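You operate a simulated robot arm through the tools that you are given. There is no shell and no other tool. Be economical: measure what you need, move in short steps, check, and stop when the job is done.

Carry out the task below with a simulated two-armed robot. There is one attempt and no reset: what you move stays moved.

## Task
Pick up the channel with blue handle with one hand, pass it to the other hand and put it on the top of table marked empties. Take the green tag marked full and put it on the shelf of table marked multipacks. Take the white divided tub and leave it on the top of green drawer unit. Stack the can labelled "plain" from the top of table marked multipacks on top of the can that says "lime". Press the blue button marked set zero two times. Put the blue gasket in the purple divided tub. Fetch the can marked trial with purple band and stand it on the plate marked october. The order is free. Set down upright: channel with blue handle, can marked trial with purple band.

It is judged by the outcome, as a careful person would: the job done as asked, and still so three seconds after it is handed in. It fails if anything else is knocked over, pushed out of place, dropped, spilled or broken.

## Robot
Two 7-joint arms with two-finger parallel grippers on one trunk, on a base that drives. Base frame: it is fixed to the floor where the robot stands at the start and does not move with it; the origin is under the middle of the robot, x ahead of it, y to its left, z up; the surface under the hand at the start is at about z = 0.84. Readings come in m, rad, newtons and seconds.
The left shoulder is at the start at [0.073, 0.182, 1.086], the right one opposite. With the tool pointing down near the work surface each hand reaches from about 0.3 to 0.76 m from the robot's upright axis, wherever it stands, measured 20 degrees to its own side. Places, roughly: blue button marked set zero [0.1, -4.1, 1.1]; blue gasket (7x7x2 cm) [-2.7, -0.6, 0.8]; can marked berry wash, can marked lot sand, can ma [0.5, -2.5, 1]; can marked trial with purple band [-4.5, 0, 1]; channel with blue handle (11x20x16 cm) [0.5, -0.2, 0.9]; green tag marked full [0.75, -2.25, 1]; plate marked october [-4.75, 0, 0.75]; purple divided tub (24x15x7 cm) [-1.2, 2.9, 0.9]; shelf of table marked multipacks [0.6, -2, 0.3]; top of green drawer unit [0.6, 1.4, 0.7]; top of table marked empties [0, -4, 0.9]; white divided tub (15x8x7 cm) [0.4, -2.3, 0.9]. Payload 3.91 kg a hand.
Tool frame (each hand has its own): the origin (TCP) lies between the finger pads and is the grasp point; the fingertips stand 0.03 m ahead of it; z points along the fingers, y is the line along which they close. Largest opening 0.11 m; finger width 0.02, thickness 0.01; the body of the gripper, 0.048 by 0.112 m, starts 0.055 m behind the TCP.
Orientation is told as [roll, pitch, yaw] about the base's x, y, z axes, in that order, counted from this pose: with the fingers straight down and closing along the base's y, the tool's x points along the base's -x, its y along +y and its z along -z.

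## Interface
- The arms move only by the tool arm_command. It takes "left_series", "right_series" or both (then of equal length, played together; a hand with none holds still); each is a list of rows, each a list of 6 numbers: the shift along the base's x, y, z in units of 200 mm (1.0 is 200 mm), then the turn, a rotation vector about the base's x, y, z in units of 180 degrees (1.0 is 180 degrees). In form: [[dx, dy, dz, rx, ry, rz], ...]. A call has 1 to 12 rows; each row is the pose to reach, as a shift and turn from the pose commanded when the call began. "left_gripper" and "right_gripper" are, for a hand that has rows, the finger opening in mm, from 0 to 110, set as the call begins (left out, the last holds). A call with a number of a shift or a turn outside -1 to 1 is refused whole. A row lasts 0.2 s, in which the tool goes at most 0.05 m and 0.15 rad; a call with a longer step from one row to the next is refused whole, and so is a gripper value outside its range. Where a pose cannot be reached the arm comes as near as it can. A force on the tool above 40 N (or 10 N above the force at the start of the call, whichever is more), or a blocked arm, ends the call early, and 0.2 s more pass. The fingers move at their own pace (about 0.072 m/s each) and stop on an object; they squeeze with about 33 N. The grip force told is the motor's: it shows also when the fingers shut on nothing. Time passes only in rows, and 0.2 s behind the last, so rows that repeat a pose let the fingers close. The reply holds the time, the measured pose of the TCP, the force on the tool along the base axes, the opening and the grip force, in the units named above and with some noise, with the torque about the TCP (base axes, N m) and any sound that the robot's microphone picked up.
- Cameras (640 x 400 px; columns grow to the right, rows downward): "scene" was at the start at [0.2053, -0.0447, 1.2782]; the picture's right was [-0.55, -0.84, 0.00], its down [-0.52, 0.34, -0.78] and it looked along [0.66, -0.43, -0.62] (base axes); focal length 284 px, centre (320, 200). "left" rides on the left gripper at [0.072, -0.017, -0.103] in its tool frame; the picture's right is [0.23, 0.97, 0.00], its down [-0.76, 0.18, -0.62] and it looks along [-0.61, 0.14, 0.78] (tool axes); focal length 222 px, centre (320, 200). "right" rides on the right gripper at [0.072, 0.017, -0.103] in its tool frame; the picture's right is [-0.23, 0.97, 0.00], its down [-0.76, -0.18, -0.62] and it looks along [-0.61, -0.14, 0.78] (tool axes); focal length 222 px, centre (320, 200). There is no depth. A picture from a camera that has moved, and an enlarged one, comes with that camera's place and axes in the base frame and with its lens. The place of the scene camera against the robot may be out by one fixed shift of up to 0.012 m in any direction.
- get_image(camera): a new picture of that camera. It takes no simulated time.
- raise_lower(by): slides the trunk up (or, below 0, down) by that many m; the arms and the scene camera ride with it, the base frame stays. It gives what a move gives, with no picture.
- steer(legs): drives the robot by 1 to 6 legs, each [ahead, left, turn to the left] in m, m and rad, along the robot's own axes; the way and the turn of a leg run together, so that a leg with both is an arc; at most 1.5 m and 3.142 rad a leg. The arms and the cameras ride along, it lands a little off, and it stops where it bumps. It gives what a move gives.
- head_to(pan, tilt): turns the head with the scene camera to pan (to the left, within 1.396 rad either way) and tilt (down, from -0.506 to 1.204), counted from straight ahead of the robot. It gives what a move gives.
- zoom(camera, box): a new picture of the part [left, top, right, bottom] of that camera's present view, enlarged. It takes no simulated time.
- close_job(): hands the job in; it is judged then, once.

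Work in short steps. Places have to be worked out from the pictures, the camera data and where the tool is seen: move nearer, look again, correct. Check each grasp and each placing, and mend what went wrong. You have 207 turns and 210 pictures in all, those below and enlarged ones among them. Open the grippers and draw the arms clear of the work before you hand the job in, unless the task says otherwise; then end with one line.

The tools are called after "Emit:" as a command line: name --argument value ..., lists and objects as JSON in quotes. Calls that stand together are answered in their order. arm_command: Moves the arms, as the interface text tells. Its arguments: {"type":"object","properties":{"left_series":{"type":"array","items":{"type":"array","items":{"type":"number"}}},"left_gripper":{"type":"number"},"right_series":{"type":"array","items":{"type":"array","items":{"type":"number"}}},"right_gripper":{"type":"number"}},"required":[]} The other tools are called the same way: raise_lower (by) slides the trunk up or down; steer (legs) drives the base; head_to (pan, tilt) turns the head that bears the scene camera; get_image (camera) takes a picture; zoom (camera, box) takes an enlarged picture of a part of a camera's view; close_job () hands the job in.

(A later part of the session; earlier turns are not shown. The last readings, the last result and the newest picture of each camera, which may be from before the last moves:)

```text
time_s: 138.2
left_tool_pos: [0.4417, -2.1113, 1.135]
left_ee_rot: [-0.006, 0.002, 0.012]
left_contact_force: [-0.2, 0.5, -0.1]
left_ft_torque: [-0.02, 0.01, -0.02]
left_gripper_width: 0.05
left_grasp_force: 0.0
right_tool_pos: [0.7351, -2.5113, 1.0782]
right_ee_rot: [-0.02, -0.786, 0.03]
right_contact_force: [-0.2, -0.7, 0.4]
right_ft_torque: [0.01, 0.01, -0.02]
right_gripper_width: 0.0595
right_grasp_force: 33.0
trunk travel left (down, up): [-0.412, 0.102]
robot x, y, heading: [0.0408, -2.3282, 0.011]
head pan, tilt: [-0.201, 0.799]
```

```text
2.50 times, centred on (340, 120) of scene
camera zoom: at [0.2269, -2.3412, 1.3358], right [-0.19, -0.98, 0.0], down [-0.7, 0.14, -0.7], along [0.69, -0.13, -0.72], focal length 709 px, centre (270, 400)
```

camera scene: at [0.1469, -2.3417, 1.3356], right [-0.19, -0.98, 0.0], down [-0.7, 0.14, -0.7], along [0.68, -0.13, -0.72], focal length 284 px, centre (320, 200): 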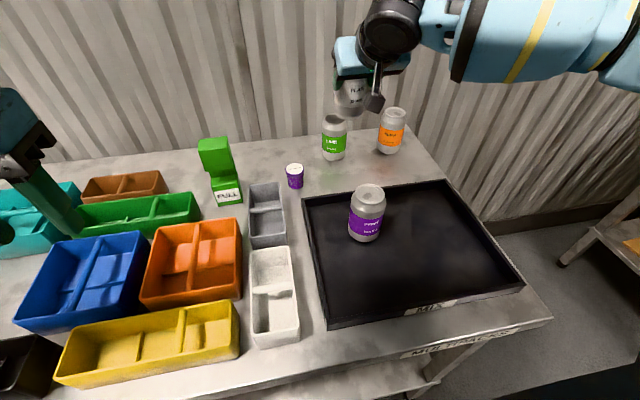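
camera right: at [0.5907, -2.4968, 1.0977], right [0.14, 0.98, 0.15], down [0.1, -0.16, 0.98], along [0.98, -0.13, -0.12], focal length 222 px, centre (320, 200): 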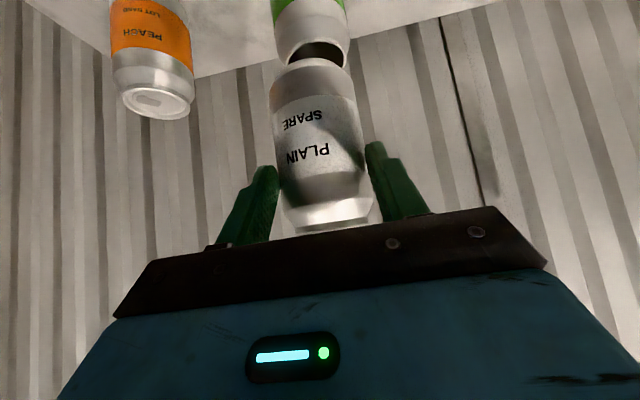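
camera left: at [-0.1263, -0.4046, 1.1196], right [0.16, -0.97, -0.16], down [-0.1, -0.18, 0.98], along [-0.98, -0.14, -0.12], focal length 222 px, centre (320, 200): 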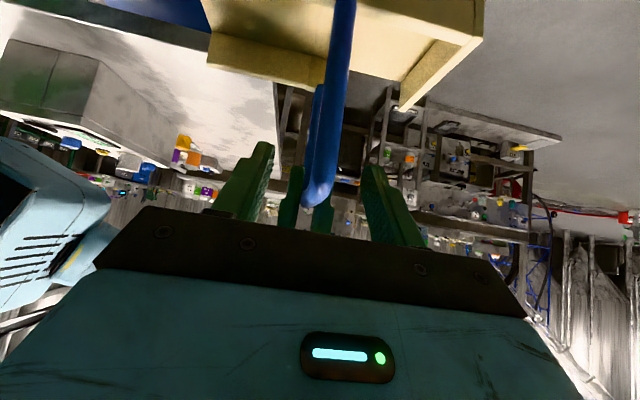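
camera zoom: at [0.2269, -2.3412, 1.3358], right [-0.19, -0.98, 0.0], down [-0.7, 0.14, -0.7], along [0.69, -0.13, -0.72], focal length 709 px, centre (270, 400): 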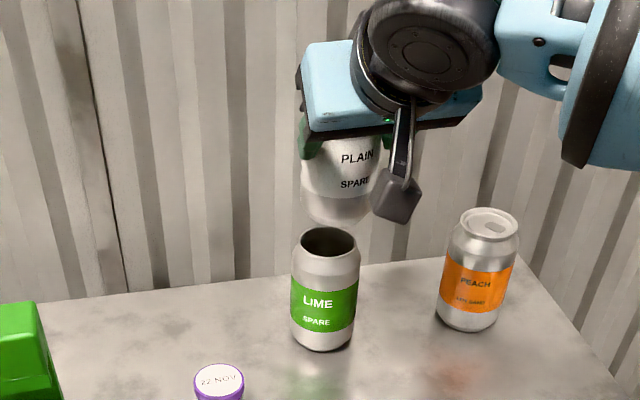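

It's laterally aligned, and I estimate the lime can about 8 mm further in x. I'll go slightly forward and down.

Emit:
arm_command --right_series '[[0.02, 0.005, -0.05, 0, 0, 0], [0.04, 0.005, -0.1, 0, 0, 0], [0.045, 0.005, -0.12, 0, 0, 0], [0.045, 0.005, -0.12, 0, 0, 0]]'

Emit:
zoom --camera "right" --box '[220, 0, 420, 125]'

Emit:
zoom --camera "scene" --box '[240, 40, 440, 200]'

```text
time_s: 139.2
left_tool_pos: [0.4416, -2.1114, 1.1319]
left_ee_rot: [-0.005, 0.002, 0.012]
left_contact_force: [0.4, -0.8, -0.8]
left_ft_torque: [0.01, 0.03, -0.01]
left_gripper_width: 0.0499
left_grasp_force: 0.0
right_tool_pos: [0.7435, -2.5146, 1.0564]
right_ee_rot: [-0.017, -0.786, 0.029]
right_contact_force: [-0.5, -0.3, 0.1]
right_ft_torque: [0.0, 0.0, 0.04]
right_gripper_width: 0.0594
right_grasp_force: 32.8
right hand out of reach, approached as far as the arm can: row 2, 3, 4
trunk travel left (down, up): [-0.412, 0.102]
robot x, y, heading: [0.0368, -2.3264, 0.007]
head pan, tilt: [-0.201, 0.799]
```

```text
3.20 times, centred on (320, 62) of right
camera zoom: at [0.6212, -2.4999, 1.0774], right [0.14, 0.98, 0.15], down [0.1, -0.16, 0.98], along [0.98, -0.13, -0.12], focal length 711 px, centre (320, 640)
```

zoom: 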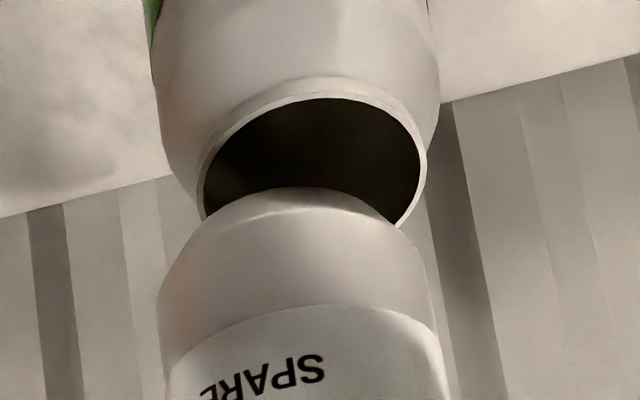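

```text
2.50 times, centred on (340, 120) of scene
camera zoom: at [0.2279, -2.3412, 1.3356], right [-0.19, -0.98, 0.0], down [-0.7, 0.14, -0.7], along [0.68, -0.13, -0.72], focal length 709 px, centre (270, 400)
```

zoom: 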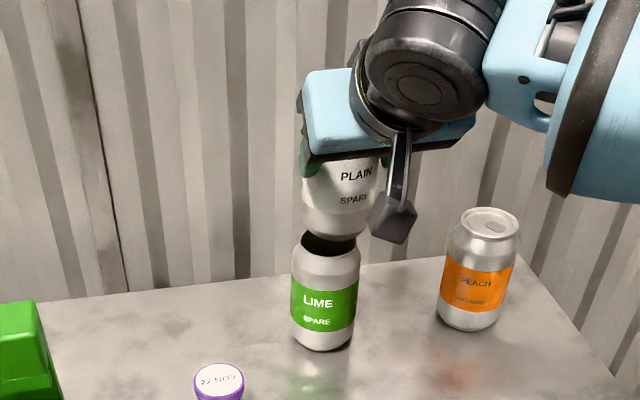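

The alignment is within about 5 mm by both views. I'll shift +4 mm in y and descend gently until contact.

Emit:
arm_command --right_series '[[0.01, 0.02, -0.03, 0, 0, 0], [0.01, 0.02, -0.05, 0, 0, 0], [0.01, 0.02, -0.07, 0, 0, 0], [0.01, 0.02, -0.085, 0, 0, 0]]'

Emit:
zoom --camera "right" --box '[220, 0, 420, 125]'

Emit:
zoom --camera "scene" --box '[240, 40, 440, 200]'

```text
time_s: 140.2
left_tool_pos: [0.4407, -2.112, 1.1343]
left_ee_rot: [-0.004, 0.001, 0.014]
left_contact_force: [-0.1, -0.3, 0.0]
left_ft_torque: [-0.05, -0.01, -0.02]
left_gripper_width: 0.0503
left_grasp_force: 0.0
right_tool_pos: [0.746, -2.5163, 1.0484]
right_ee_rot: [-0.02, -0.785, 0.03]
right_contact_force: [0.5, 0.4, -0.9]
right_ft_torque: [0.0, 0.0, -0.01]
right_gripper_width: 0.0592
right_grasp_force: 33.0
right hand out of reach, approached as far as the arm can: row 1, 2, 3, 4
trunk travel left (down, up): [-0.412, 0.102]
robot x, y, heading: [0.0392, -2.3307, 0.011]
head pan, tilt: [-0.201, 0.799]
```

```text
3.20 times, centred on (320, 62) of right
camera zoom: at [0.622, -2.5003, 1.0707], right [0.14, 0.98, 0.15], down [0.1, -0.16, 0.98], along [0.98, -0.13, -0.12], focal length 711 px, centre (320, 640)
```

zoom: 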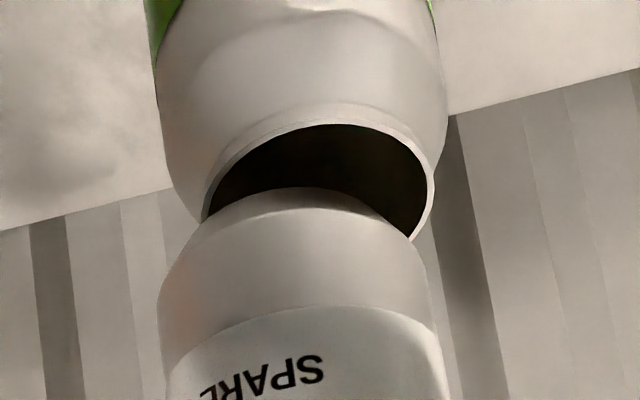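

```text
2.50 times, centred on (340, 120) of scene
camera zoom: at [0.2277, -2.3412, 1.3357], right [-0.19, -0.98, 0.0], down [-0.7, 0.14, -0.7], along [0.68, -0.13, -0.72], focal length 709 px, centre (270, 400)
```

zoom: 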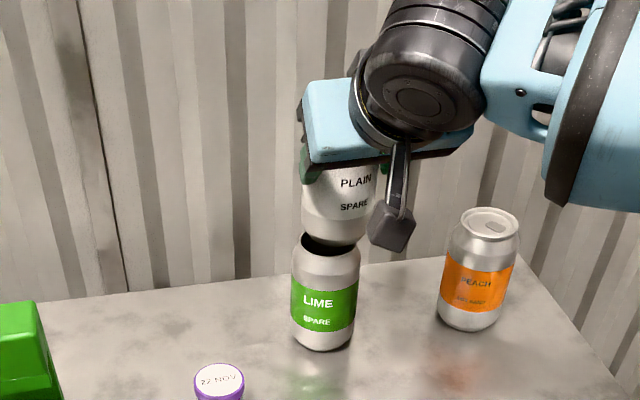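

The arm is at its boundary and drifting in y. I'll pull the arm back 3 cm and advance the base 3 cm to regain freedom.

Emit:
arm_command --right_series '[[0, 0, 0.05, 0, 0, 0], [-0.15, 0.03, 0.06, 0, 0, 0], [-0.15, 0.03, 0.06, 0, 0, 0]]'

Emit:
steer --legs '[[0.033, 0, 0]]'

Emit:
zoom --camera "right" --box '[220, 0, 420, 125]'

Emit:
zoom --camera "scene" --box '[240, 40, 440, 200]'

```text
time_s: 141.0
left_tool_pos: [0.4423, -2.1119, 1.1344]
left_ee_rot: [-0.006, 0.001, 0.011]
left_contact_force: [0.2, -0.5, -0.5]
left_ft_torque: [0.01, -0.01, -0.01]
left_gripper_width: 0.05
left_grasp_force: 0.0
right_tool_pos: [0.7142, -2.509, 1.06]
right_ee_rot: [-0.019, -0.784, 0.029]
right_contact_force: [0.9, 1.1, 0.3]
right_ft_torque: [-0.02, 0.01, 0.05]
right_gripper_width: 0.0591
right_grasp_force: 33.2
trunk travel left (down, up): [-0.412, 0.102]
robot x, y, heading: [0.0446, -2.3263, 0.003]
head pan, tilt: [-0.201, 0.799]
```

```text
time_s: 141.8
left_tool_pos: [0.4737, -2.1117, 1.1339]
left_ee_rot: [-0.005, 0.002, 0.014]
left_contact_force: [-0.1, -0.3, 0.5]
left_ft_torque: [0.0, 0.0, 0.03]
left_gripper_width: 0.0501
left_grasp_force: 0.1
right_tool_pos: [0.7457, -2.5083, 1.0617]
right_ee_rot: [-0.018, -0.786, 0.03]
right_contact_force: [0.0, 0.3, -0.5]
right_ft_torque: [-0.02, -0.01, 0.0]
right_gripper_width: 0.0001
right_grasp_force: 32.4
trunk travel left (down, up): [-0.412, 0.102]
robot x, y, heading: [0.0712, -2.3317, 0.006]
head pan, tilt: [-0.201, 0.799]
```

```text
3.20 times, centred on (320, 62) of right
camera zoom: at [0.6238, -2.494, 1.083], right [0.14, 0.98, 0.15], down [0.1, -0.16, 0.98], along [0.98, -0.13, -0.12], focal length 711 px, centre (320, 640)
```

zoom: 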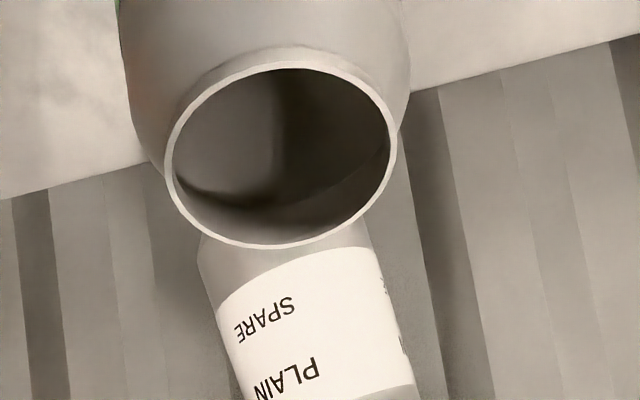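

```text
2.50 times, centred on (340, 120) of scene
camera zoom: at [0.26, -2.3409, 1.3358], right [-0.19, -0.98, 0.0], down [-0.7, 0.14, -0.7], along [0.68, -0.13, -0.72], focal length 709 px, centre (270, 400)
```

zoom: 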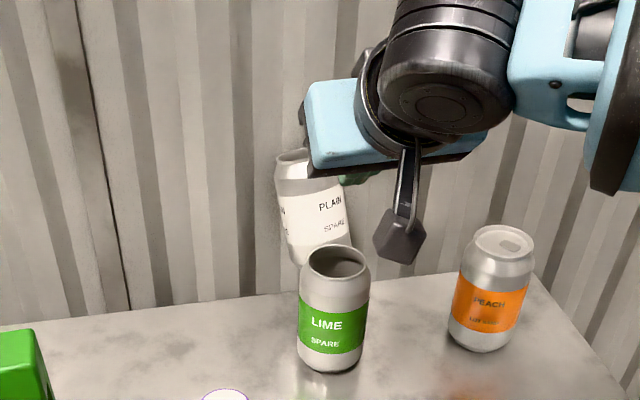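

The plain can slipped out of the grip, because the fingers had been on its tapered shoulder. I'll let it settle and see where it ended up.

Emit:
head_to --pan -0.2 --tilt 0.7

Emit:
get_image --camera "scene"

Emit:
get_image --camera "right"

```text
time_s: 142.5
left_tool_pos: [0.4738, -2.1106, 1.1341]
left_ee_rot: [-0.004, 0.002, 0.012]
left_contact_force: [0.7, 0.8, 0.5]
left_ft_torque: [-0.01, 0.03, 0.0]
left_gripper_width: 0.05
left_grasp_force: 0.1
right_tool_pos: [0.7477, -2.5079, 1.0617]
right_ee_rot: [-0.02, -0.786, 0.028]
right_contact_force: [0.2, -0.3, 0.6]
right_ft_torque: [-0.01, 0.01, 0.05]
right_gripper_width: 0.0
right_grasp_force: 32.4
trunk travel left (down, up): [-0.412, 0.102]
robot x, y, heading: [0.0726, -2.3297, 0.006]
head pan, tilt: [-0.201, 0.7]
```

```text
120 pictures are left
camera scene: at [0.2649, -2.3418, 1.3438], right [-0.19, -0.98, 0.0], down [-0.63, 0.12, -0.76], along [0.75, -0.15, -0.64], focal length 284 px, centre (320, 200)
```

scene: 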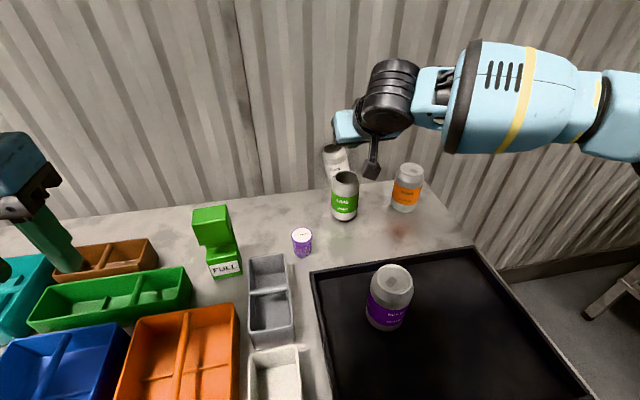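

```text
119 pictures are left
camera right: at [0.6243, -2.4941, 1.0826], right [0.14, 0.98, 0.15], down [0.1, -0.16, 0.98], along [0.98, -0.13, -0.12], focal length 222 px, centre (320, 200)
```

right: 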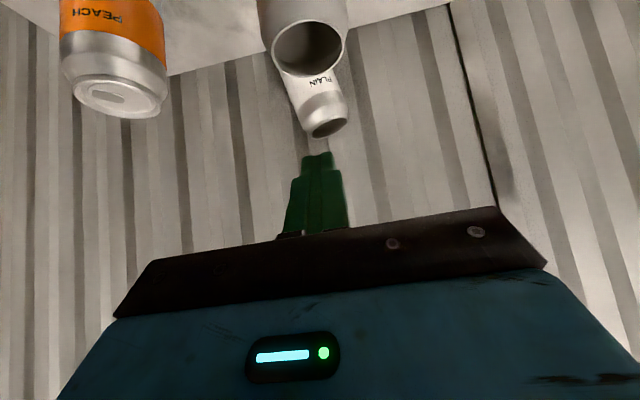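

Emit:
zoom --camera "scene" --box '[270, 120, 450, 240]'

```text
3.33 times, centred on (360, 180) of scene
camera zoom: at [0.2649, -2.3418, 1.3438], right [-0.19, -0.98, 0.0], down [-0.63, 0.12, -0.76], along [0.75, -0.15, -0.64], focal length 946 px, centre (187, 267)
```

zoom: 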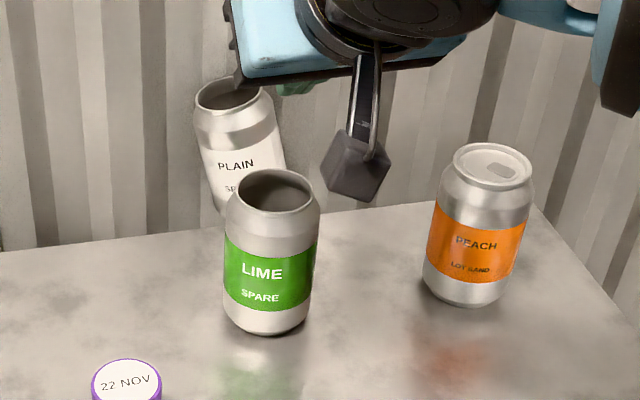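

The plain can is leaning behind the lime can near (0.87,-2.50), still reachable, and nothing else was disturbed. I'll retract the right hand up and back and return it to vertical.

Emit:
arm_command --right_series '[[-0.05, 0, 0.15, 0, 0, 0], [-0.15, 0, 0.3, 0, 0, 0], [-0.35, 0, 0.4, 0, 0.04, 0], [-0.55, 0, 0.4, 0, 0.085, 0], [-0.65, 0, 0.4, 0, 0.13, 0], [-0.65, 0, 0.4, 0, 0.17, 0], [-0.65, 0, 0.4, 0, 0.21, 0], [-0.65, 0, 0.4, 0.006, 0.25, 0]]'

Emit:
head_to --pan -0.15 --tilt 0.6

Emit:
zoom --camera "scene" --box '[250, 130, 450, 290]'

Emit:
get_image --camera "right"

```text
time_s: 144.3
left_tool_pos: [0.4739, -2.1124, 1.1348]
left_ee_rot: [-0.005, 0.001, 0.012]
left_contact_force: [-0.3, -0.2, 0.3]
left_ft_torque: [0.02, 0.0, -0.01]
left_gripper_width: 0.0502
left_grasp_force: 0.0
right_tool_pos: [0.6052, -2.5239, 1.1411]
right_ee_rot: [0.021, 0.001, 0.014]
right_contact_force: [0.0, -0.8, 0.8]
right_ft_torque: [0.03, -0.03, 0.01]
right_gripper_width: 0.0001
right_grasp_force: 32.8
right hand out of reach, approached as far as the arm can: row 8
trunk travel left (down, up): [-0.412, 0.102]
robot x, y, heading: [0.0703, -2.3306, 0.01]
head pan, tilt: [-0.201, 0.7]
```

```text
time_s: 145.0
left_tool_pos: [0.4746, -2.1119, 1.1344]
left_ee_rot: [-0.005, 0.002, 0.013]
left_contact_force: [-0.2, 0.1, -0.5]
left_ft_torque: [0.02, -0.03, -0.03]
left_gripper_width: 0.0502
left_grasp_force: 0.1
right_tool_pos: [0.606, -2.5214, 1.1413]
right_ee_rot: [0.021, -0.002, 0.015]
right_contact_force: [0.3, -0.1, 0.1]
right_ft_torque: [-0.02, -0.02, 0.01]
right_gripper_width: 0.0
right_grasp_force: 33.1
trunk travel left (down, up): [-0.412, 0.102]
robot x, y, heading: [0.0713, -2.3288, 0.007]
head pan, tilt: [-0.15, 0.6]
```

```text
2.50 times, centred on (350, 210) of scene
camera zoom: at [0.2685, -2.3379, 1.3525], right [-0.14, -0.99, 0.0], down [-0.56, 0.08, -0.82], along [0.82, -0.12, -0.57], focal length 709 px, centre (245, 175)
```

zoom: 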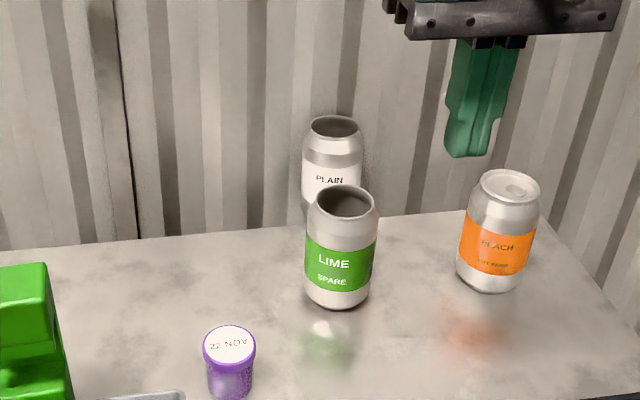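

```text
116 pictures are left
camera right: at [0.534, -2.5091, 1.2441], right [0.21, 0.98, 0.02], down [0.76, -0.18, 0.62], along [0.61, -0.12, -0.78], focal length 222 px, centre (320, 200)
```

right: 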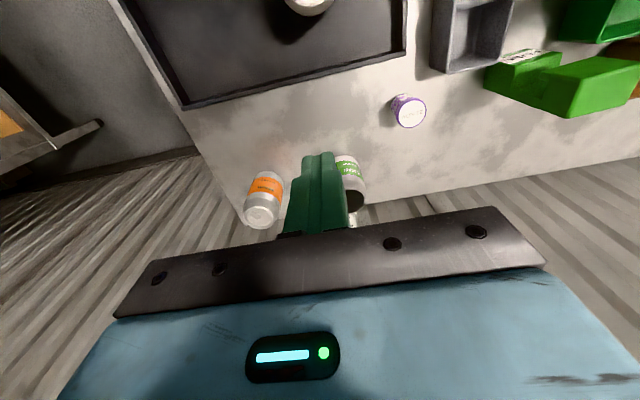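

The plain can is now upright behind the lime can, apparently wedged between the table's back edge and the wall near (0.89,-2.52). I'll advance the base about 0.08 m for reach and look.

Emit:
steer --legs '[[0.08, 0, 0]]'

Emit:
get_image --camera "right"

Emit:
zoom --camera "scene" --box '[250, 130, 450, 290]'

```text
time_s: 146.0
left_tool_pos: [0.5528, -2.1111, 1.1341]
left_ee_rot: [-0.005, 0.002, 0.012]
left_contact_force: [0.9, -0.1, 0.0]
left_ft_torque: [0.02, -0.02, 0.0]
left_gripper_width: 0.05
left_grasp_force: 0.1
right_tool_pos: [0.6842, -2.5221, 1.1416]
right_ee_rot: [0.019, 0.001, 0.013]
right_contact_force: [0.3, -0.9, 0.7]
right_ft_torque: [-0.01, 0.03, -0.01]
right_gripper_width: 0.0001
right_grasp_force: 33.2
trunk travel left (down, up): [-0.412, 0.102]
robot x, y, heading: [0.1481, -2.3268, 0.013]
head pan, tilt: [-0.15, 0.6]
```

```text
115 pictures are left
camera right: at [0.6121, -2.5092, 1.244], right [0.21, 0.98, 0.02], down [0.76, -0.18, 0.62], along [0.61, -0.12, -0.78], focal length 222 px, centre (320, 200)
```

right: 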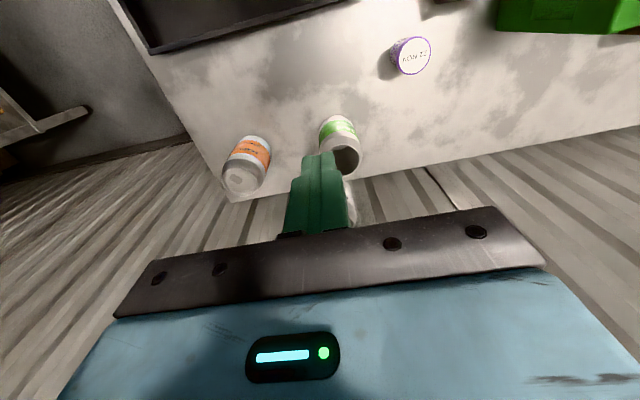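

```text
2.50 times, centred on (350, 210) of scene
camera zoom: at [0.3469, -2.3376, 1.3525], right [-0.14, -0.99, 0.0], down [-0.56, 0.08, -0.82], along [0.82, -0.12, -0.57], focal length 709 px, centre (245, 175)
```

zoom: 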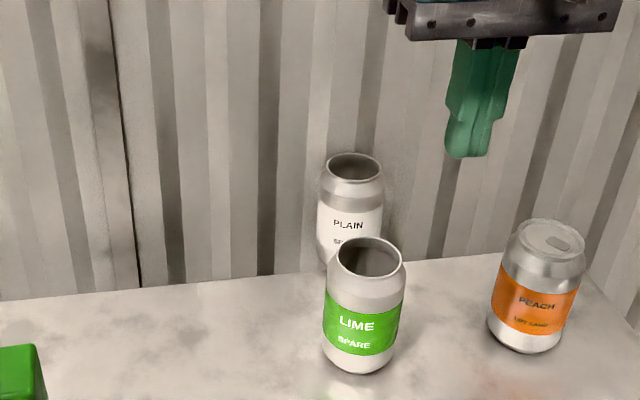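

Triangulating two views puts the plain can at about (0.889,-2.523) with its rim at z≈0.96, and the lime can at about (0.768,-2.505). I'll open, lean 20°, and move above the plain can.

Emit:
arm_command --right_series '[[0.15, 0, 0, 0, -0.037, 0], [0.35, 0, -0.05, 0, -0.074, 0], [0.55, 0, -0.1, 0, -0.11, 0], [0.75, 0, -0.15, 0, -0.11, 0], [0.9, 0, -0.2, 0, -0.11, 0], [0.9, 0, -0.2, 0, -0.11, 0]]' --right_gripper 90

Emit:
get_image --camera "right"

Emit:
zoom --camera "scene" --box '[250, 130, 450, 290]'

```text
time_s: 147.4
left_tool_pos: [0.5522, -2.1114, 1.1353]
left_ee_rot: [-0.005, 0.0, 0.014]
left_contact_force: [-0.4, -0.1, -0.1]
left_ft_torque: [0.01, -0.02, 0.02]
left_gripper_width: 0.0501
left_grasp_force: 0.1
right_tool_pos: [0.8101, -2.5628, 1.1122]
right_ee_rot: [0.017, -0.347, 0.013]
right_contact_force: [-1.1, 0.0, 1.2]
right_ft_torque: [-0.02, -0.02, -0.01]
right_gripper_width: 0.0896
right_grasp_force: 0.1
right hand out of reach, approached as far as the arm can: row 2, 3, 4, 5, 6
trunk travel left (down, up): [-0.412, 0.102]
robot x, y, heading: [0.1489, -2.3281, 0.009]
head pan, tilt: [-0.15, 0.6]
```

```text
113 pictures are left
camera right: at [0.7079, -2.5488, 1.1851], right [0.2, 0.98, 0.09], down [0.51, -0.18, 0.84], along [0.84, -0.12, -0.53], focal length 222 px, centre (320, 200)
```

right: 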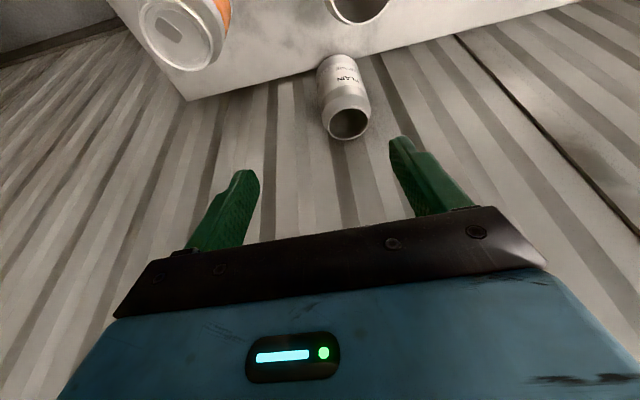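

```text
2.50 times, centred on (350, 210) of scene
camera zoom: at [0.3462, -2.3376, 1.3526], right [-0.14, -0.99, 0.0], down [-0.56, 0.08, -0.83], along [0.82, -0.12, -0.56], focal length 709 px, centre (245, 175)
```

zoom: 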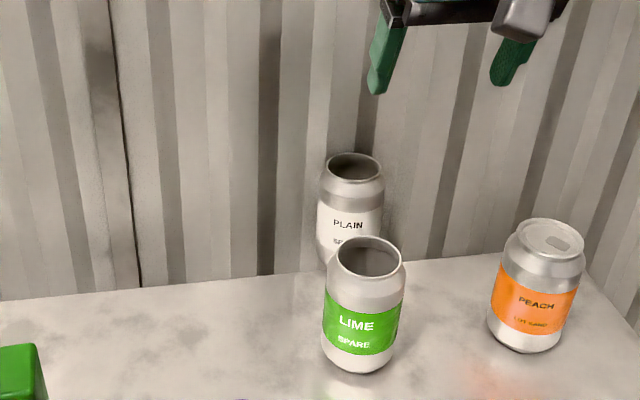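

Emit:
zoom --camera "right" --box '[270, 0, 430, 160]'

```text
2.50 times, centred on (350, 80) of right
camera zoom: at [0.7079, -2.5488, 1.1851], right [0.2, 0.98, 0.09], down [0.51, -0.18, 0.84], along [0.84, -0.12, -0.53], focal length 555 px, centre (245, 500)
```

zoom: 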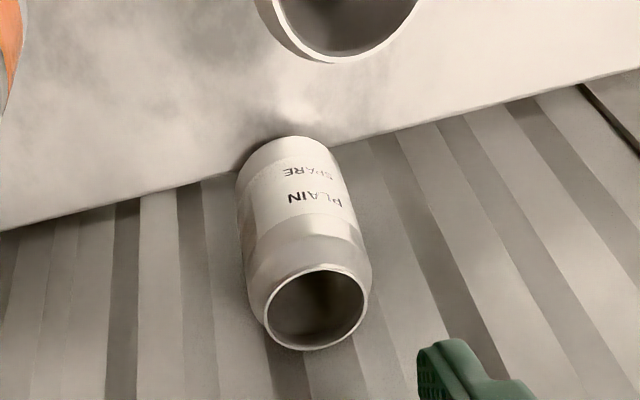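

The can stands at the very back edge, leaning on the wall, at about (0.895,-2.530). To gain reach I'll raise the trunk 0.1 m and keep the arm lower relative to the shoulder.

Emit:
raise_lower --by 0.1

Emit:
arm_command --right_series '[[0, 0.05, -0.2, 0, 0, 0], [0, 0.1, -0.4, 0, 0, 0], [0.1, 0.16, -0.6, 0, 0, 0], [0.2, 0.16, -0.75, 0, 0, 0], [0.3, 0.16, -0.85, 0, 0, 0], [0.42, 0.16, -0.85, 0, 0, 0], [0.42, 0.16, -0.85, 0, 0, 0]]'

Emit:
zoom --camera "right" --box '[220, 40, 460, 240]'

```text
time_s: 148.7
left_tool_pos: [0.554, -2.1111, 1.2324]
left_ee_rot: [-0.006, 0.003, 0.013]
left_contact_force: [0.3, -0.3, 0.1]
left_ft_torque: [-0.02, 0.02, -0.02]
left_gripper_width: 0.05
left_grasp_force: 0.0
right_tool_pos: [0.7431, -2.5623, 1.3881]
right_ee_rot: [0.012, -0.629, 0.016]
right_contact_force: [0.3, -0.1, -1.5]
right_ft_torque: [0.02, 0.0, 0.01]
right_gripper_width: 0.09
right_grasp_force: 0.1
trunk travel left (down, up): [-0.512, 0.002]
robot x, y, heading: [0.1484, -2.325, 0.008]
head pan, tilt: [-0.15, 0.6]
```

```text
time_s: 150.3
left_tool_pos: [0.5523, -2.1114, 1.2352]
left_ee_rot: [-0.003, 0.001, 0.012]
left_contact_force: [-0.6, -0.6, 0.0]
left_ft_torque: [0.01, -0.01, 0.01]
left_gripper_width: 0.0503
left_grasp_force: 0.1
right_tool_pos: [0.7979, -2.5472, 1.2157]
right_ee_rot: [0.014, -0.633, 0.013]
right_contact_force: [-0.1, 0.4, 0.9]
right_ft_torque: [0.0, 0.02, -0.04]
right_gripper_width: 0.0903
right_grasp_force: 0.0
right hand out of reach, approached as far as the arm can: row 4, 5, 6, 7
trunk travel left (down, up): [-0.512, 0.002]
robot x, y, heading: [0.1491, -2.3295, 0.009]
head pan, tilt: [-0.15, 0.6]
```

```text
2.00 times, centred on (340, 140) of right
camera zoom: at [0.679, -2.5341, 1.2557], right [0.16, 0.98, 0.15], down [0.25, -0.18, 0.95], along [0.96, -0.12, -0.27], focal length 444 px, centre (280, 320)
```

zoom: 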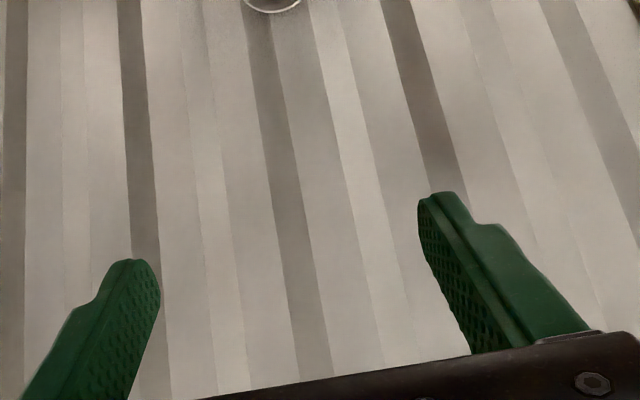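

The hand rose and pitched unexpectedly when the trunk moved, so the arm may have been touching something such as the table edge. I'll look at the near side before doing more.

Emit:
head_to --pan -0.7 --tilt 0.9

Emit:
get_image --camera "scene"

```text
time_s: 151.3
left_tool_pos: [0.5522, -2.1124, 1.2348]
left_ee_rot: [-0.006, 0.0, 0.011]
left_contact_force: [0.3, 0.0, 0.6]
left_ft_torque: [0.0, -0.02, 0.01]
left_gripper_width: 0.0501
left_grasp_force: 0.2
right_tool_pos: [0.7986, -2.5474, 1.2139]
right_ee_rot: [0.015, -0.631, 0.012]
right_contact_force: [-0.2, -0.3, 0.8]
right_ft_torque: [0.02, -0.01, -0.01]
right_gripper_width: 0.0899
right_grasp_force: 0.1
trunk travel left (down, up): [-0.512, 0.002]
robot x, y, heading: [0.1475, -2.3244, 0.007]
head pan, tilt: [-0.7, 0.901]
```

```text
109 pictures are left
camera scene: at [0.2204, -2.3738, 1.4453], right [-0.64, -0.77, 0.0], down [-0.6, 0.5, -0.62], along [0.48, -0.4, -0.78], focal length 284 px, centre (320, 200)
```

scene: 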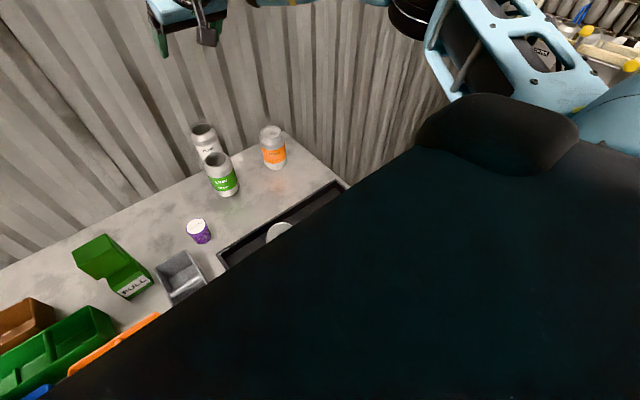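

Nothing is caught; the jump came from re-solving an out-of-reach pose. I'll lower the hand first and then reach forward above the plain can.

Emit:
arm_command --right_series '[[0, 0.03, -0.2, 0, 0, 0], [0, 0.06, -0.4, 0, 0, 0], [0, 0.09, -0.6, 0, 0, 0], [0, 0.09, -0.8, 0, 0, 0], [0.1, 0.09, -0.88, 0, 0, 0], [0.25, 0.09, -0.88, 0, 0, 0], [0.4, 0.09, -0.88, 0, 0, 0], [0.4, 0.09, -0.88, 0, 0, 0]]'

Emit:
head_to --pan -0.15 --tilt 0.7

Emit:
get_image --camera "right"

Emit:
get_image --camera "scene"

```text
time_s: 153.1
left_tool_pos: [0.5522, -2.111, 1.2342]
left_ee_rot: [-0.005, 0.001, 0.012]
left_contact_force: [-0.1, 0.0, -0.1]
left_ft_torque: [0.0, 0.0, -0.01]
left_gripper_width: 0.0501
left_grasp_force: 0.0
right_tool_pos: [0.8025, -2.5795, 1.0756]
right_ee_rot: [0.012, -0.634, 0.016]
right_contact_force: [0.2, -0.1, 0.3]
right_ft_torque: [0.0, -0.03, 0.04]
right_gripper_width: 0.0899
right_grasp_force: 0.1
right hand out of reach, approached as far as the arm can: row 1, 2, 3, 4, 5, 6, 7, 8
trunk travel left (down, up): [-0.512, 0.002]
robot x, y, heading: [0.1476, -2.3293, 0.002]
head pan, tilt: [-0.7, 0.901]
```

```text
time_s: 154.1
left_tool_pos: [0.5525, -2.1116, 1.2342]
left_ee_rot: [-0.005, 0.001, 0.011]
left_contact_force: [0.7, -1.0, 0.8]
left_ft_torque: [-0.01, 0.0, 0.05]
left_gripper_width: 0.05
left_grasp_force: 0.1
right_tool_pos: [0.8034, -2.5801, 1.0761]
right_ee_rot: [0.013, -0.631, 0.016]
right_contact_force: [-0.3, -0.3, 0.0]
right_ft_torque: [0.01, 0.0, 0.02]
right_gripper_width: 0.09
right_grasp_force: 0.0
trunk travel left (down, up): [-0.512, 0.002]
robot x, y, heading: [0.1502, -2.3278, 0.004]
head pan, tilt: [-0.15, 0.7]
```

```text
108 pictures are left
camera right: at [0.6846, -2.5663, 1.1166], right [0.16, 0.98, 0.14], down [0.25, -0.18, 0.95], along [0.95, -0.12, -0.27], focal length 222 px, centre (320, 200)
```

right: 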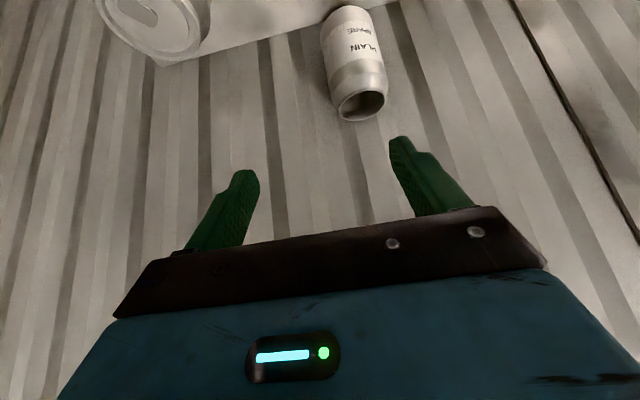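

```text
107 pictures are left
camera scene: at [0.2464, -2.3379, 1.4614], right [-0.14, -0.99, 0.0], down [-0.64, 0.09, -0.76], along [0.76, -0.11, -0.64], focal length 284 px, centre (320, 200)
```

scene: 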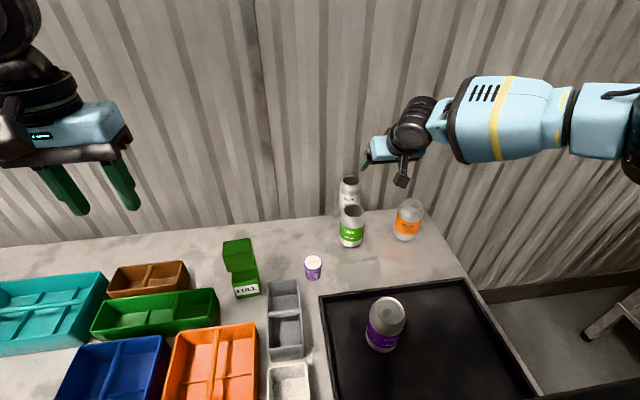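

The arm is still about 9 cm short, so I'll advance the base slowly by another 0.06 m; the drive stops if it bumps.

Emit:
steer --legs '[[0.06, 0.0, 0]]'

Emit:
arm_command --right_series '[[-0.05, 0.1, 0, 0, 0, 0], [-0.05, 0.2, -0.05, 0, 0, 0], [0, 0.25, -0.1, 0, 0, 0], [0.1, 0.25, -0.15, 0, 0, 0], [0.15, 0.25, -0.15, 0, 0, 0]]'

Emit:
get_image --camera "right"

```text
time_s: 155.1
left_tool_pos: [0.6112, -2.1116, 1.2356]
left_ee_rot: [-0.004, 0.0, 0.011]
left_contact_force: [0.5, -0.4, 0.2]
left_ft_torque: [0.01, 0.02, 0.01]
left_gripper_width: 0.0503
left_grasp_force: 0.1
right_tool_pos: [0.8633, -2.58, 1.0768]
right_ee_rot: [0.015, -0.634, 0.013]
right_contact_force: [0.2, -0.2, 0.8]
right_ft_torque: [-0.05, 0.02, 0.0]
right_gripper_width: 0.0899
right_grasp_force: 0.1
trunk travel left (down, up): [-0.512, 0.002]
robot x, y, heading: [0.2088, -2.3272, 0.009]
head pan, tilt: [-0.15, 0.7]
```

```text
time_s: 156.2
left_tool_pos: [0.6122, -2.1109, 1.2345]
left_ee_rot: [-0.006, -0.001, 0.013]
left_contact_force: [0.2, 0.8, 0.6]
left_ft_torque: [0.0, 0.02, 0.02]
left_gripper_width: 0.05
left_grasp_force: 0.0
right_tool_pos: [0.8453, -2.5591, 1.0667]
right_ee_rot: [0.015, -0.634, 0.013]
right_contact_force: [-0.5, 0.6, 0.8]
right_ft_torque: [-0.01, 0.02, 0.01]
right_gripper_width: 0.0899
right_grasp_force: 0.0
right hand out of reach, approached as far as the arm can: row 2, 3, 4, 5
trunk travel left (down, up): [-0.512, 0.002]
robot x, y, heading: [0.2099, -2.3262, 0.01]
head pan, tilt: [-0.15, 0.7]
```

```text
106 pictures are left
camera right: at [0.7266, -2.5459, 1.1067], right [0.16, 0.98, 0.14], down [0.25, -0.18, 0.95], along [0.95, -0.12, -0.27], focal length 222 px, centre (320, 200)
```

right: 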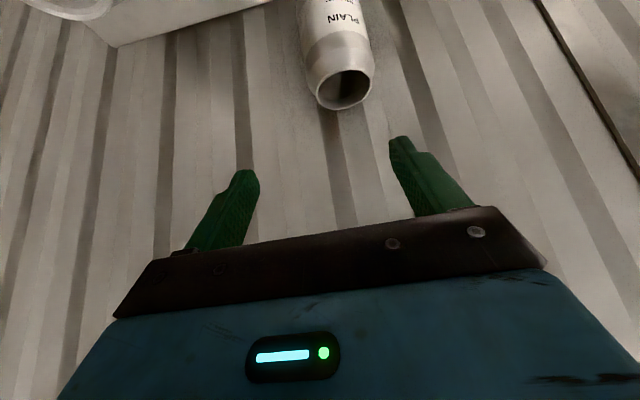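

There was no bump, and the reach improves when the target is more to the right side. I'll shift the base left and slightly forward.

Emit:
steer --legs '[[0.03, 0.1, 0]]'

Emit:
arm_command --right_series '[[0, -0.15, 0, 0, 0, 0], [0.1, -0.32, -0.05, 0, 0, 0], [0.15, -0.37, -0.1, 0, 0, 0], [0.15, -0.37, -0.1, 0, 0, 0]]'

Emit:
get_image --camera "right"

```text
time_s: 157.9
left_tool_pos: [0.6208, -2.0121, 1.2336]
left_ee_rot: [-0.004, 0.002, 0.01]
left_contact_force: [-0.8, 0.7, -0.2]
left_ft_torque: [-0.02, 0.0, -0.02]
left_gripper_width: 0.0501
left_grasp_force: 0.1
right_tool_pos: [0.8546, -2.4611, 1.0662]
right_ee_rot: [0.013, -0.634, 0.014]
right_contact_force: [-0.5, -0.3, 0.1]
right_ft_torque: [0.0, 0.03, -0.01]
right_gripper_width: 0.0899
right_grasp_force: 0.1
trunk travel left (down, up): [-0.512, 0.002]
robot x, y, heading: [0.2156, -2.2291, 0.007]
head pan, tilt: [-0.15, 0.7]
stopped in leg 1: the robot was blocked; the commanded pose is now the measured one
```

```text
time_s: 158.9
left_tool_pos: [0.6204, -2.013, 1.2361]
left_ee_rot: [-0.006, -0.002, 0.011]
left_contact_force: [0.4, -1.2, -0.7]
left_ft_torque: [0.04, -0.01, 0.0]
left_gripper_width: 0.0503
left_grasp_force: 0.0
right_tool_pos: [0.8835, -2.5359, 1.0479]
right_ee_rot: [0.013, -0.635, 0.014]
right_contact_force: [-0.3, -0.9, 1.2]
right_ft_torque: [0.0, -0.01, -0.01]
right_gripper_width: 0.0905
right_grasp_force: 0.1
trunk travel left (down, up): [-0.512, 0.002]
robot x, y, heading: [0.2199, -2.2311, 0.004]
head pan, tilt: [-0.15, 0.7]
```

```text
105 pictures are left
camera right: at [0.7644, -2.5227, 1.0878], right [0.16, 0.98, 0.15], down [0.25, -0.18, 0.95], along [0.96, -0.12, -0.27], focal length 222 px, centre (320, 200)
```

right: 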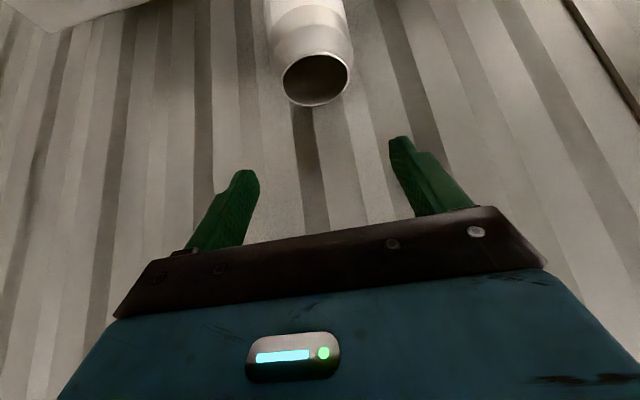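

The base just touched its front limit, and the arm now reaches freely. I'll centre on (0.895,-2.530) and descend around the can.

Emit:
arm_command --right_series '[[0.04, 0.03, -0.05, 0, 0, 0], [0.05, 0.03, -0.2, 0, 0, 0], [0.05, 0.03, -0.35, 0, 0, 0], [0.05, 0.03, -0.5, 0, 0, 0], [0.05, 0.03, -0.6, 0, 0, 0], [0.05, 0.03, -0.6, 0, 0, 0]]'

Emit:
get_image --camera "right"

Emit:
zoom --camera "scene" --box '[280, 120, 480, 280]'

```text
time_s: 160.3
left_tool_pos: [0.6188, -2.0126, 1.2367]
left_ee_rot: [-0.004, -0.003, 0.01]
left_contact_force: [0.9, 0.0, -0.3]
left_ft_torque: [-0.01, 0.02, -0.01]
left_gripper_width: 0.0502
left_grasp_force: 0.1
right_tool_pos: [0.8444, -2.5487, 0.9736]
right_ee_rot: [0.015, -0.636, 0.014]
right_contact_force: [0.2, 0.9, -1.1]
right_ft_torque: [-0.02, -0.01, 0.02]
right_gripper_width: 0.0901
right_grasp_force: 0.0
right hand out of reach, approached as far as the arm can: row 1, 2, 3, 4, 5, 6
trunk travel left (down, up): [-0.512, 0.002]
robot x, y, heading: [0.2175, -2.2277, 0.007]
head pan, tilt: [-0.15, 0.7]
```

```text
104 pictures are left
camera right: at [0.7256, -2.5376, 1.0128], right [0.16, 0.98, 0.15], down [0.25, -0.18, 0.95], along [0.96, -0.12, -0.27], focal length 222 px, centre (320, 200)
```

right: 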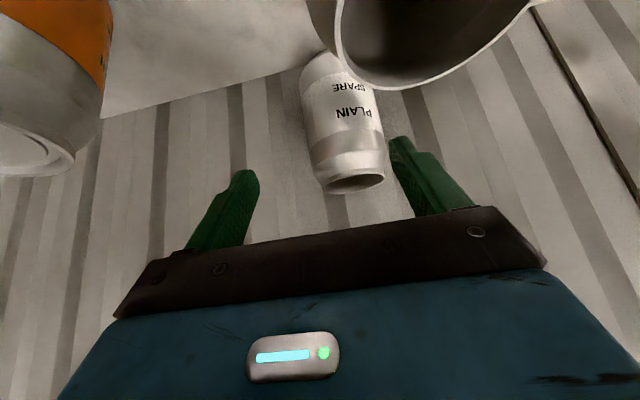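

```text
2.50 times, centred on (380, 200) of scene
camera zoom: at [0.3128, -2.2393, 1.4617], right [-0.14, -0.99, 0.0], down [-0.64, 0.09, -0.77], along [0.76, -0.11, -0.64], focal length 709 px, centre (170, 200)
```

zoom: 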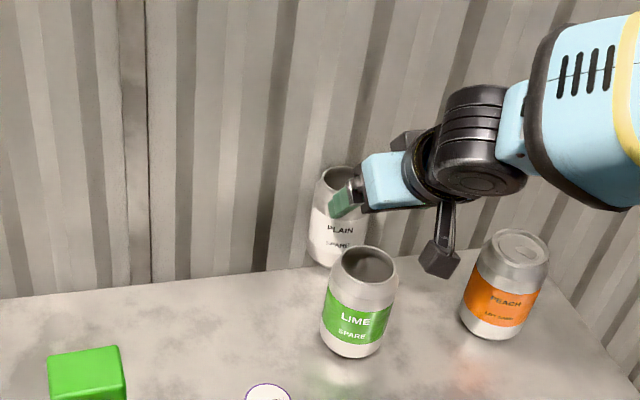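

At this height the reach shrinks, so I'll go back up to where it was reachable and use the trunk to descend instead.

Emit:
arm_command --right_series '[[0, 0, 0.15, 0, 0, 0], [0.05, 0.03, 0.3, 0, 0, 0], [0.15, 0.06, 0.36, 0, 0, 0], [0.25, 0.09, 0.36, 0, 0, 0], [0.25, 0.09, 0.36, 0, 0, 0]]'

Emit:
get_image --camera "right"

```text
time_s: 161.5
left_tool_pos: [0.6191, -2.0137, 1.2357]
left_ee_rot: [-0.005, -0.003, 0.01]
left_contact_force: [-0.4, 0.2, 0.4]
left_ft_torque: [-0.03, -0.02, 0.0]
left_gripper_width: 0.0501
left_grasp_force: 0.0
right_tool_pos: [0.8853, -2.5349, 1.0487]
right_ee_rot: [0.015, -0.638, 0.013]
right_contact_force: [0.9, -0.6, -0.6]
right_ft_torque: [-0.02, -0.02, 0.0]
right_gripper_width: 0.0901
right_grasp_force: 0.1
right hand out of reach, approached as far as the arm can: row 4, 5
trunk travel left (down, up): [-0.512, 0.002]
robot x, y, heading: [0.215, -2.2325, 0.001]
head pan, tilt: [-0.15, 0.7]
```

```text
102 pictures are left
camera right: at [0.7665, -2.5209, 1.0892], right [0.16, 0.98, 0.15], down [0.25, -0.18, 0.95], along [0.96, -0.12, -0.27], focal length 222 px, centre (320, 200)
```

right: 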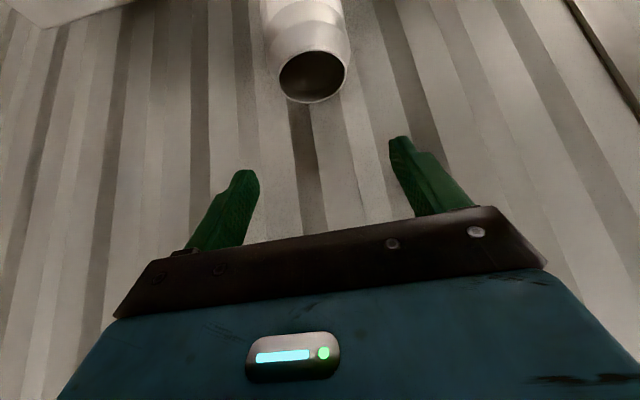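

I'll settle at the in-reach pose with a tiny back-off, then lower the trunk a little as a test.

Emit:
arm_command --right_series '[[-0.01, -0.01, 0, 0, 0, 0], [-0.015, -0.01, 0, 0, 0, 0]]'

Emit:
raise_lower --by -0.03

```text
time_s: 162.1
left_tool_pos: [0.6192, -2.0132, 1.2359]
left_ee_rot: [-0.004, -0.004, 0.011]
left_contact_force: [0.3, -0.3, 0.1]
left_ft_torque: [0.0, 0.04, -0.02]
left_gripper_width: 0.0501
left_grasp_force: 0.1
right_tool_pos: [0.8802, -2.5356, 1.0489]
right_ee_rot: [0.013, -0.636, 0.015]
right_contact_force: [0.4, -0.1, -0.7]
right_ft_torque: [-0.02, -0.01, 0.0]
right_gripper_width: 0.0899
right_grasp_force: 0.1
trunk travel left (down, up): [-0.512, 0.002]
robot x, y, heading: [0.221, -2.2311, 0.005]
head pan, tilt: [-0.15, 0.7]
```

```text
time_s: 162.9
left_tool_pos: [0.6029, -2.0123, 1.2075]
left_ee_rot: [-0.004, -0.008, 0.011]
left_contact_force: [0.0, 0.0, 0.1]
left_ft_torque: [-0.01, -0.02, 0.01]
left_gripper_width: 0.0504
left_grasp_force: 0.0
right_tool_pos: [0.8656, -2.5345, 1.0221]
right_ee_rot: [0.014, -0.643, 0.015]
right_contact_force: [0.9, -0.3, 0.3]
right_ft_torque: [0.01, 0.02, 0.04]
right_gripper_width: 0.0902
right_grasp_force: 0.0
trunk travel left (down, up): [-0.482, 0.032]
robot x, y, heading: [0.2077, -2.2247, 0.003]
head pan, tilt: [-0.15, 0.7]
```

Lowering the trunk pushed the base back, so the torso touches the table. I'll restore it right away and instead reduce the lean, which should reach further down at this height.

Emit:
raise_lower --by 0.03

Emit:
arm_command --right_series '[[-0.1, 0, 0.05, 0, 0.04, 0], [-0.1, 0, 0.05, 0, 0.08, 0], [-0.1, 0, 0.05, 0, 0.12, 0], [-0.1, 0, 0.05, -0.004, 0.148, 0], [0, 0.0, 0.0, -0.004, 0.148, 0], [0.05, 0.0, 0.0, -0.004, 0.148, 0]]'

Emit:
get_image --camera "right"

Emit:
get_image --camera "scene"

```text
time_s: 163.6
left_tool_pos: [0.6163, -2.0117, 1.2358]
left_ee_rot: [-0.005, -0.006, 0.012]
left_contact_force: [-0.1, -0.2, -0.6]
left_ft_torque: [0.0, -0.03, 0.01]
left_gripper_width: 0.0499
left_grasp_force: 0.0
right_tool_pos: [0.8791, -2.5359, 1.0501]
right_ee_rot: [0.013, -0.636, 0.012]
right_contact_force: [-0.6, -0.6, 0.2]
right_ft_torque: [0.0, -0.04, -0.01]
right_gripper_width: 0.0901
right_grasp_force: 0.1
trunk travel left (down, up): [-0.512, 0.002]
robot x, y, heading: [0.2199, -2.2316, 0.003]
head pan, tilt: [-0.15, 0.7]
```

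```text
time_s: 165.0
left_tool_pos: [0.6179, -2.0132, 1.2358]
left_ee_rot: [-0.004, -0.004, 0.012]
left_contact_force: [0.1, 0.4, 0.1]
left_ft_torque: [-0.01, -0.01, 0.02]
left_gripper_width: 0.0499
left_grasp_force: 0.1
right_tool_pos: [0.8254, -2.5504, 1.0647]
right_ee_rot: [0.006, -0.172, 0.018]
right_contact_force: [0.5, -0.7, -0.3]
right_ft_torque: [-0.02, 0.0, 0.01]
right_gripper_width: 0.0902
right_grasp_force: 0.1
right hand out of reach, approached as far as the arm can: row 2, 3, 4, 5, 6
trunk travel left (down, up): [-0.512, 0.002]
robot x, y, heading: [0.2194, -2.2291, 0.007]
head pan, tilt: [-0.15, 0.7]
```

```text
101 pictures are left
camera right: at [0.7379, -2.5364, 1.1534], right [0.21, 0.98, 0.05], down [0.65, -0.17, 0.74], along [0.73, -0.12, -0.67], focal length 222 px, centre (320, 200)
```

right: 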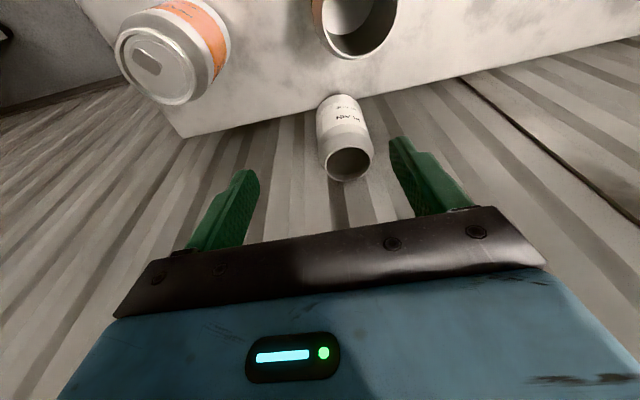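

```text
100 pictures are left
camera scene: at [0.3115, -2.2385, 1.4618], right [-0.14, -0.99, 0.0], down [-0.63, 0.09, -0.77], along [0.76, -0.11, -0.64], focal length 284 px, centre (320, 200)
```

scene: 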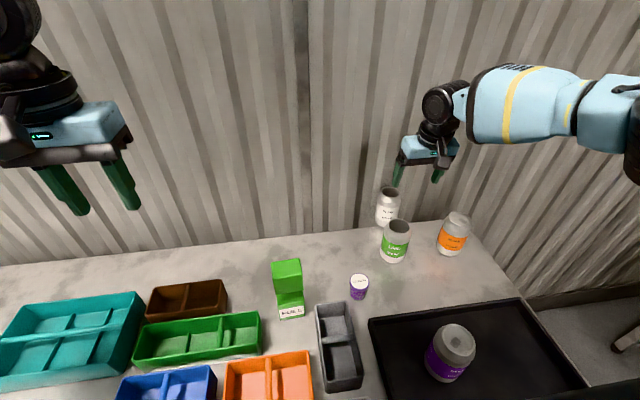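

Reach improves with lean and with the target further to the right. I'll shift the base left another 0.1 m and lean to about 45°.

Emit:
steer --legs '[[-0.01, 0.1, 0]]'

Emit:
arm_command --right_series '[[0, -0.2, 0.02, 0, -0.04, 0], [0, -0.4, 0.02, 0, -0.08, 0], [0, -0.5, 0.02, 0, -0.12, 0], [0.1, -0.5, 0, 0, -0.16, 0], [0.2, -0.45, -0.05, 0, -0.195, 0], [0.3, -0.4, -0.1, 0, -0.195, 0], [0.36, -0.4, -0.2, 0, -0.195, 0]]'

Emit:
get_image --camera "right"

```text
time_s: 166.6
left_tool_pos: [0.6122, -1.9109, 1.2337]
left_ee_rot: [-0.005, 0.0, 0.013]
left_contact_force: [-0.4, -0.7, 1.0]
left_ft_torque: [0.01, -0.03, 0.02]
left_gripper_width: 0.0499
left_grasp_force: 0.1
right_tool_pos: [0.8202, -2.4483, 1.0611]
right_ee_rot: [0.008, -0.169, 0.017]
right_contact_force: [0.7, -0.5, 0.3]
right_ft_torque: [0.03, 0.03, -0.02]
right_gripper_width: 0.0898
right_grasp_force: 0.0
trunk travel left (down, up): [-0.512, 0.002]
robot x, y, heading: [0.2048, -2.1318, 0.008]
head pan, tilt: [-0.15, 0.7]
```

```text
time_s: 168.2
left_tool_pos: [0.6125, -1.9103, 1.2348]
left_ee_rot: [-0.006, -0.002, 0.01]
left_contact_force: [0.3, 0.0, 0.1]
left_ft_torque: [0.01, 0.05, 0.01]
left_gripper_width: 0.0499
left_grasp_force: 0.1
right_tool_pos: [0.8921, -2.5293, 1.0215]
right_ee_rot: [-0.008, -0.782, 0.026]
right_contact_force: [0.8, 0.5, 0.6]
right_ft_torque: [0.02, -0.04, 0.0]
right_gripper_width: 0.09
right_grasp_force: 0.1
trunk travel left (down, up): [-0.512, 0.002]
robot x, y, heading: [0.2071, -2.1309, 0.007]
head pan, tilt: [-0.15, 0.7]
```

```text
99 pictures are left
camera right: at [0.7698, -2.5159, 1.0433], right [0.14, 0.98, 0.15], down [0.1, -0.17, 0.98], along [0.98, -0.12, -0.13], focal length 222 px, centre (320, 200)
```

right: 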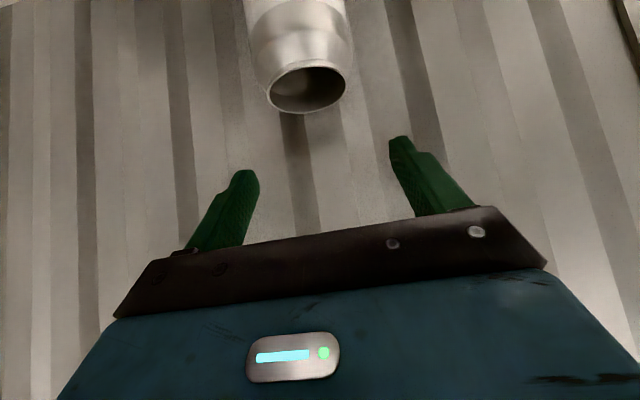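

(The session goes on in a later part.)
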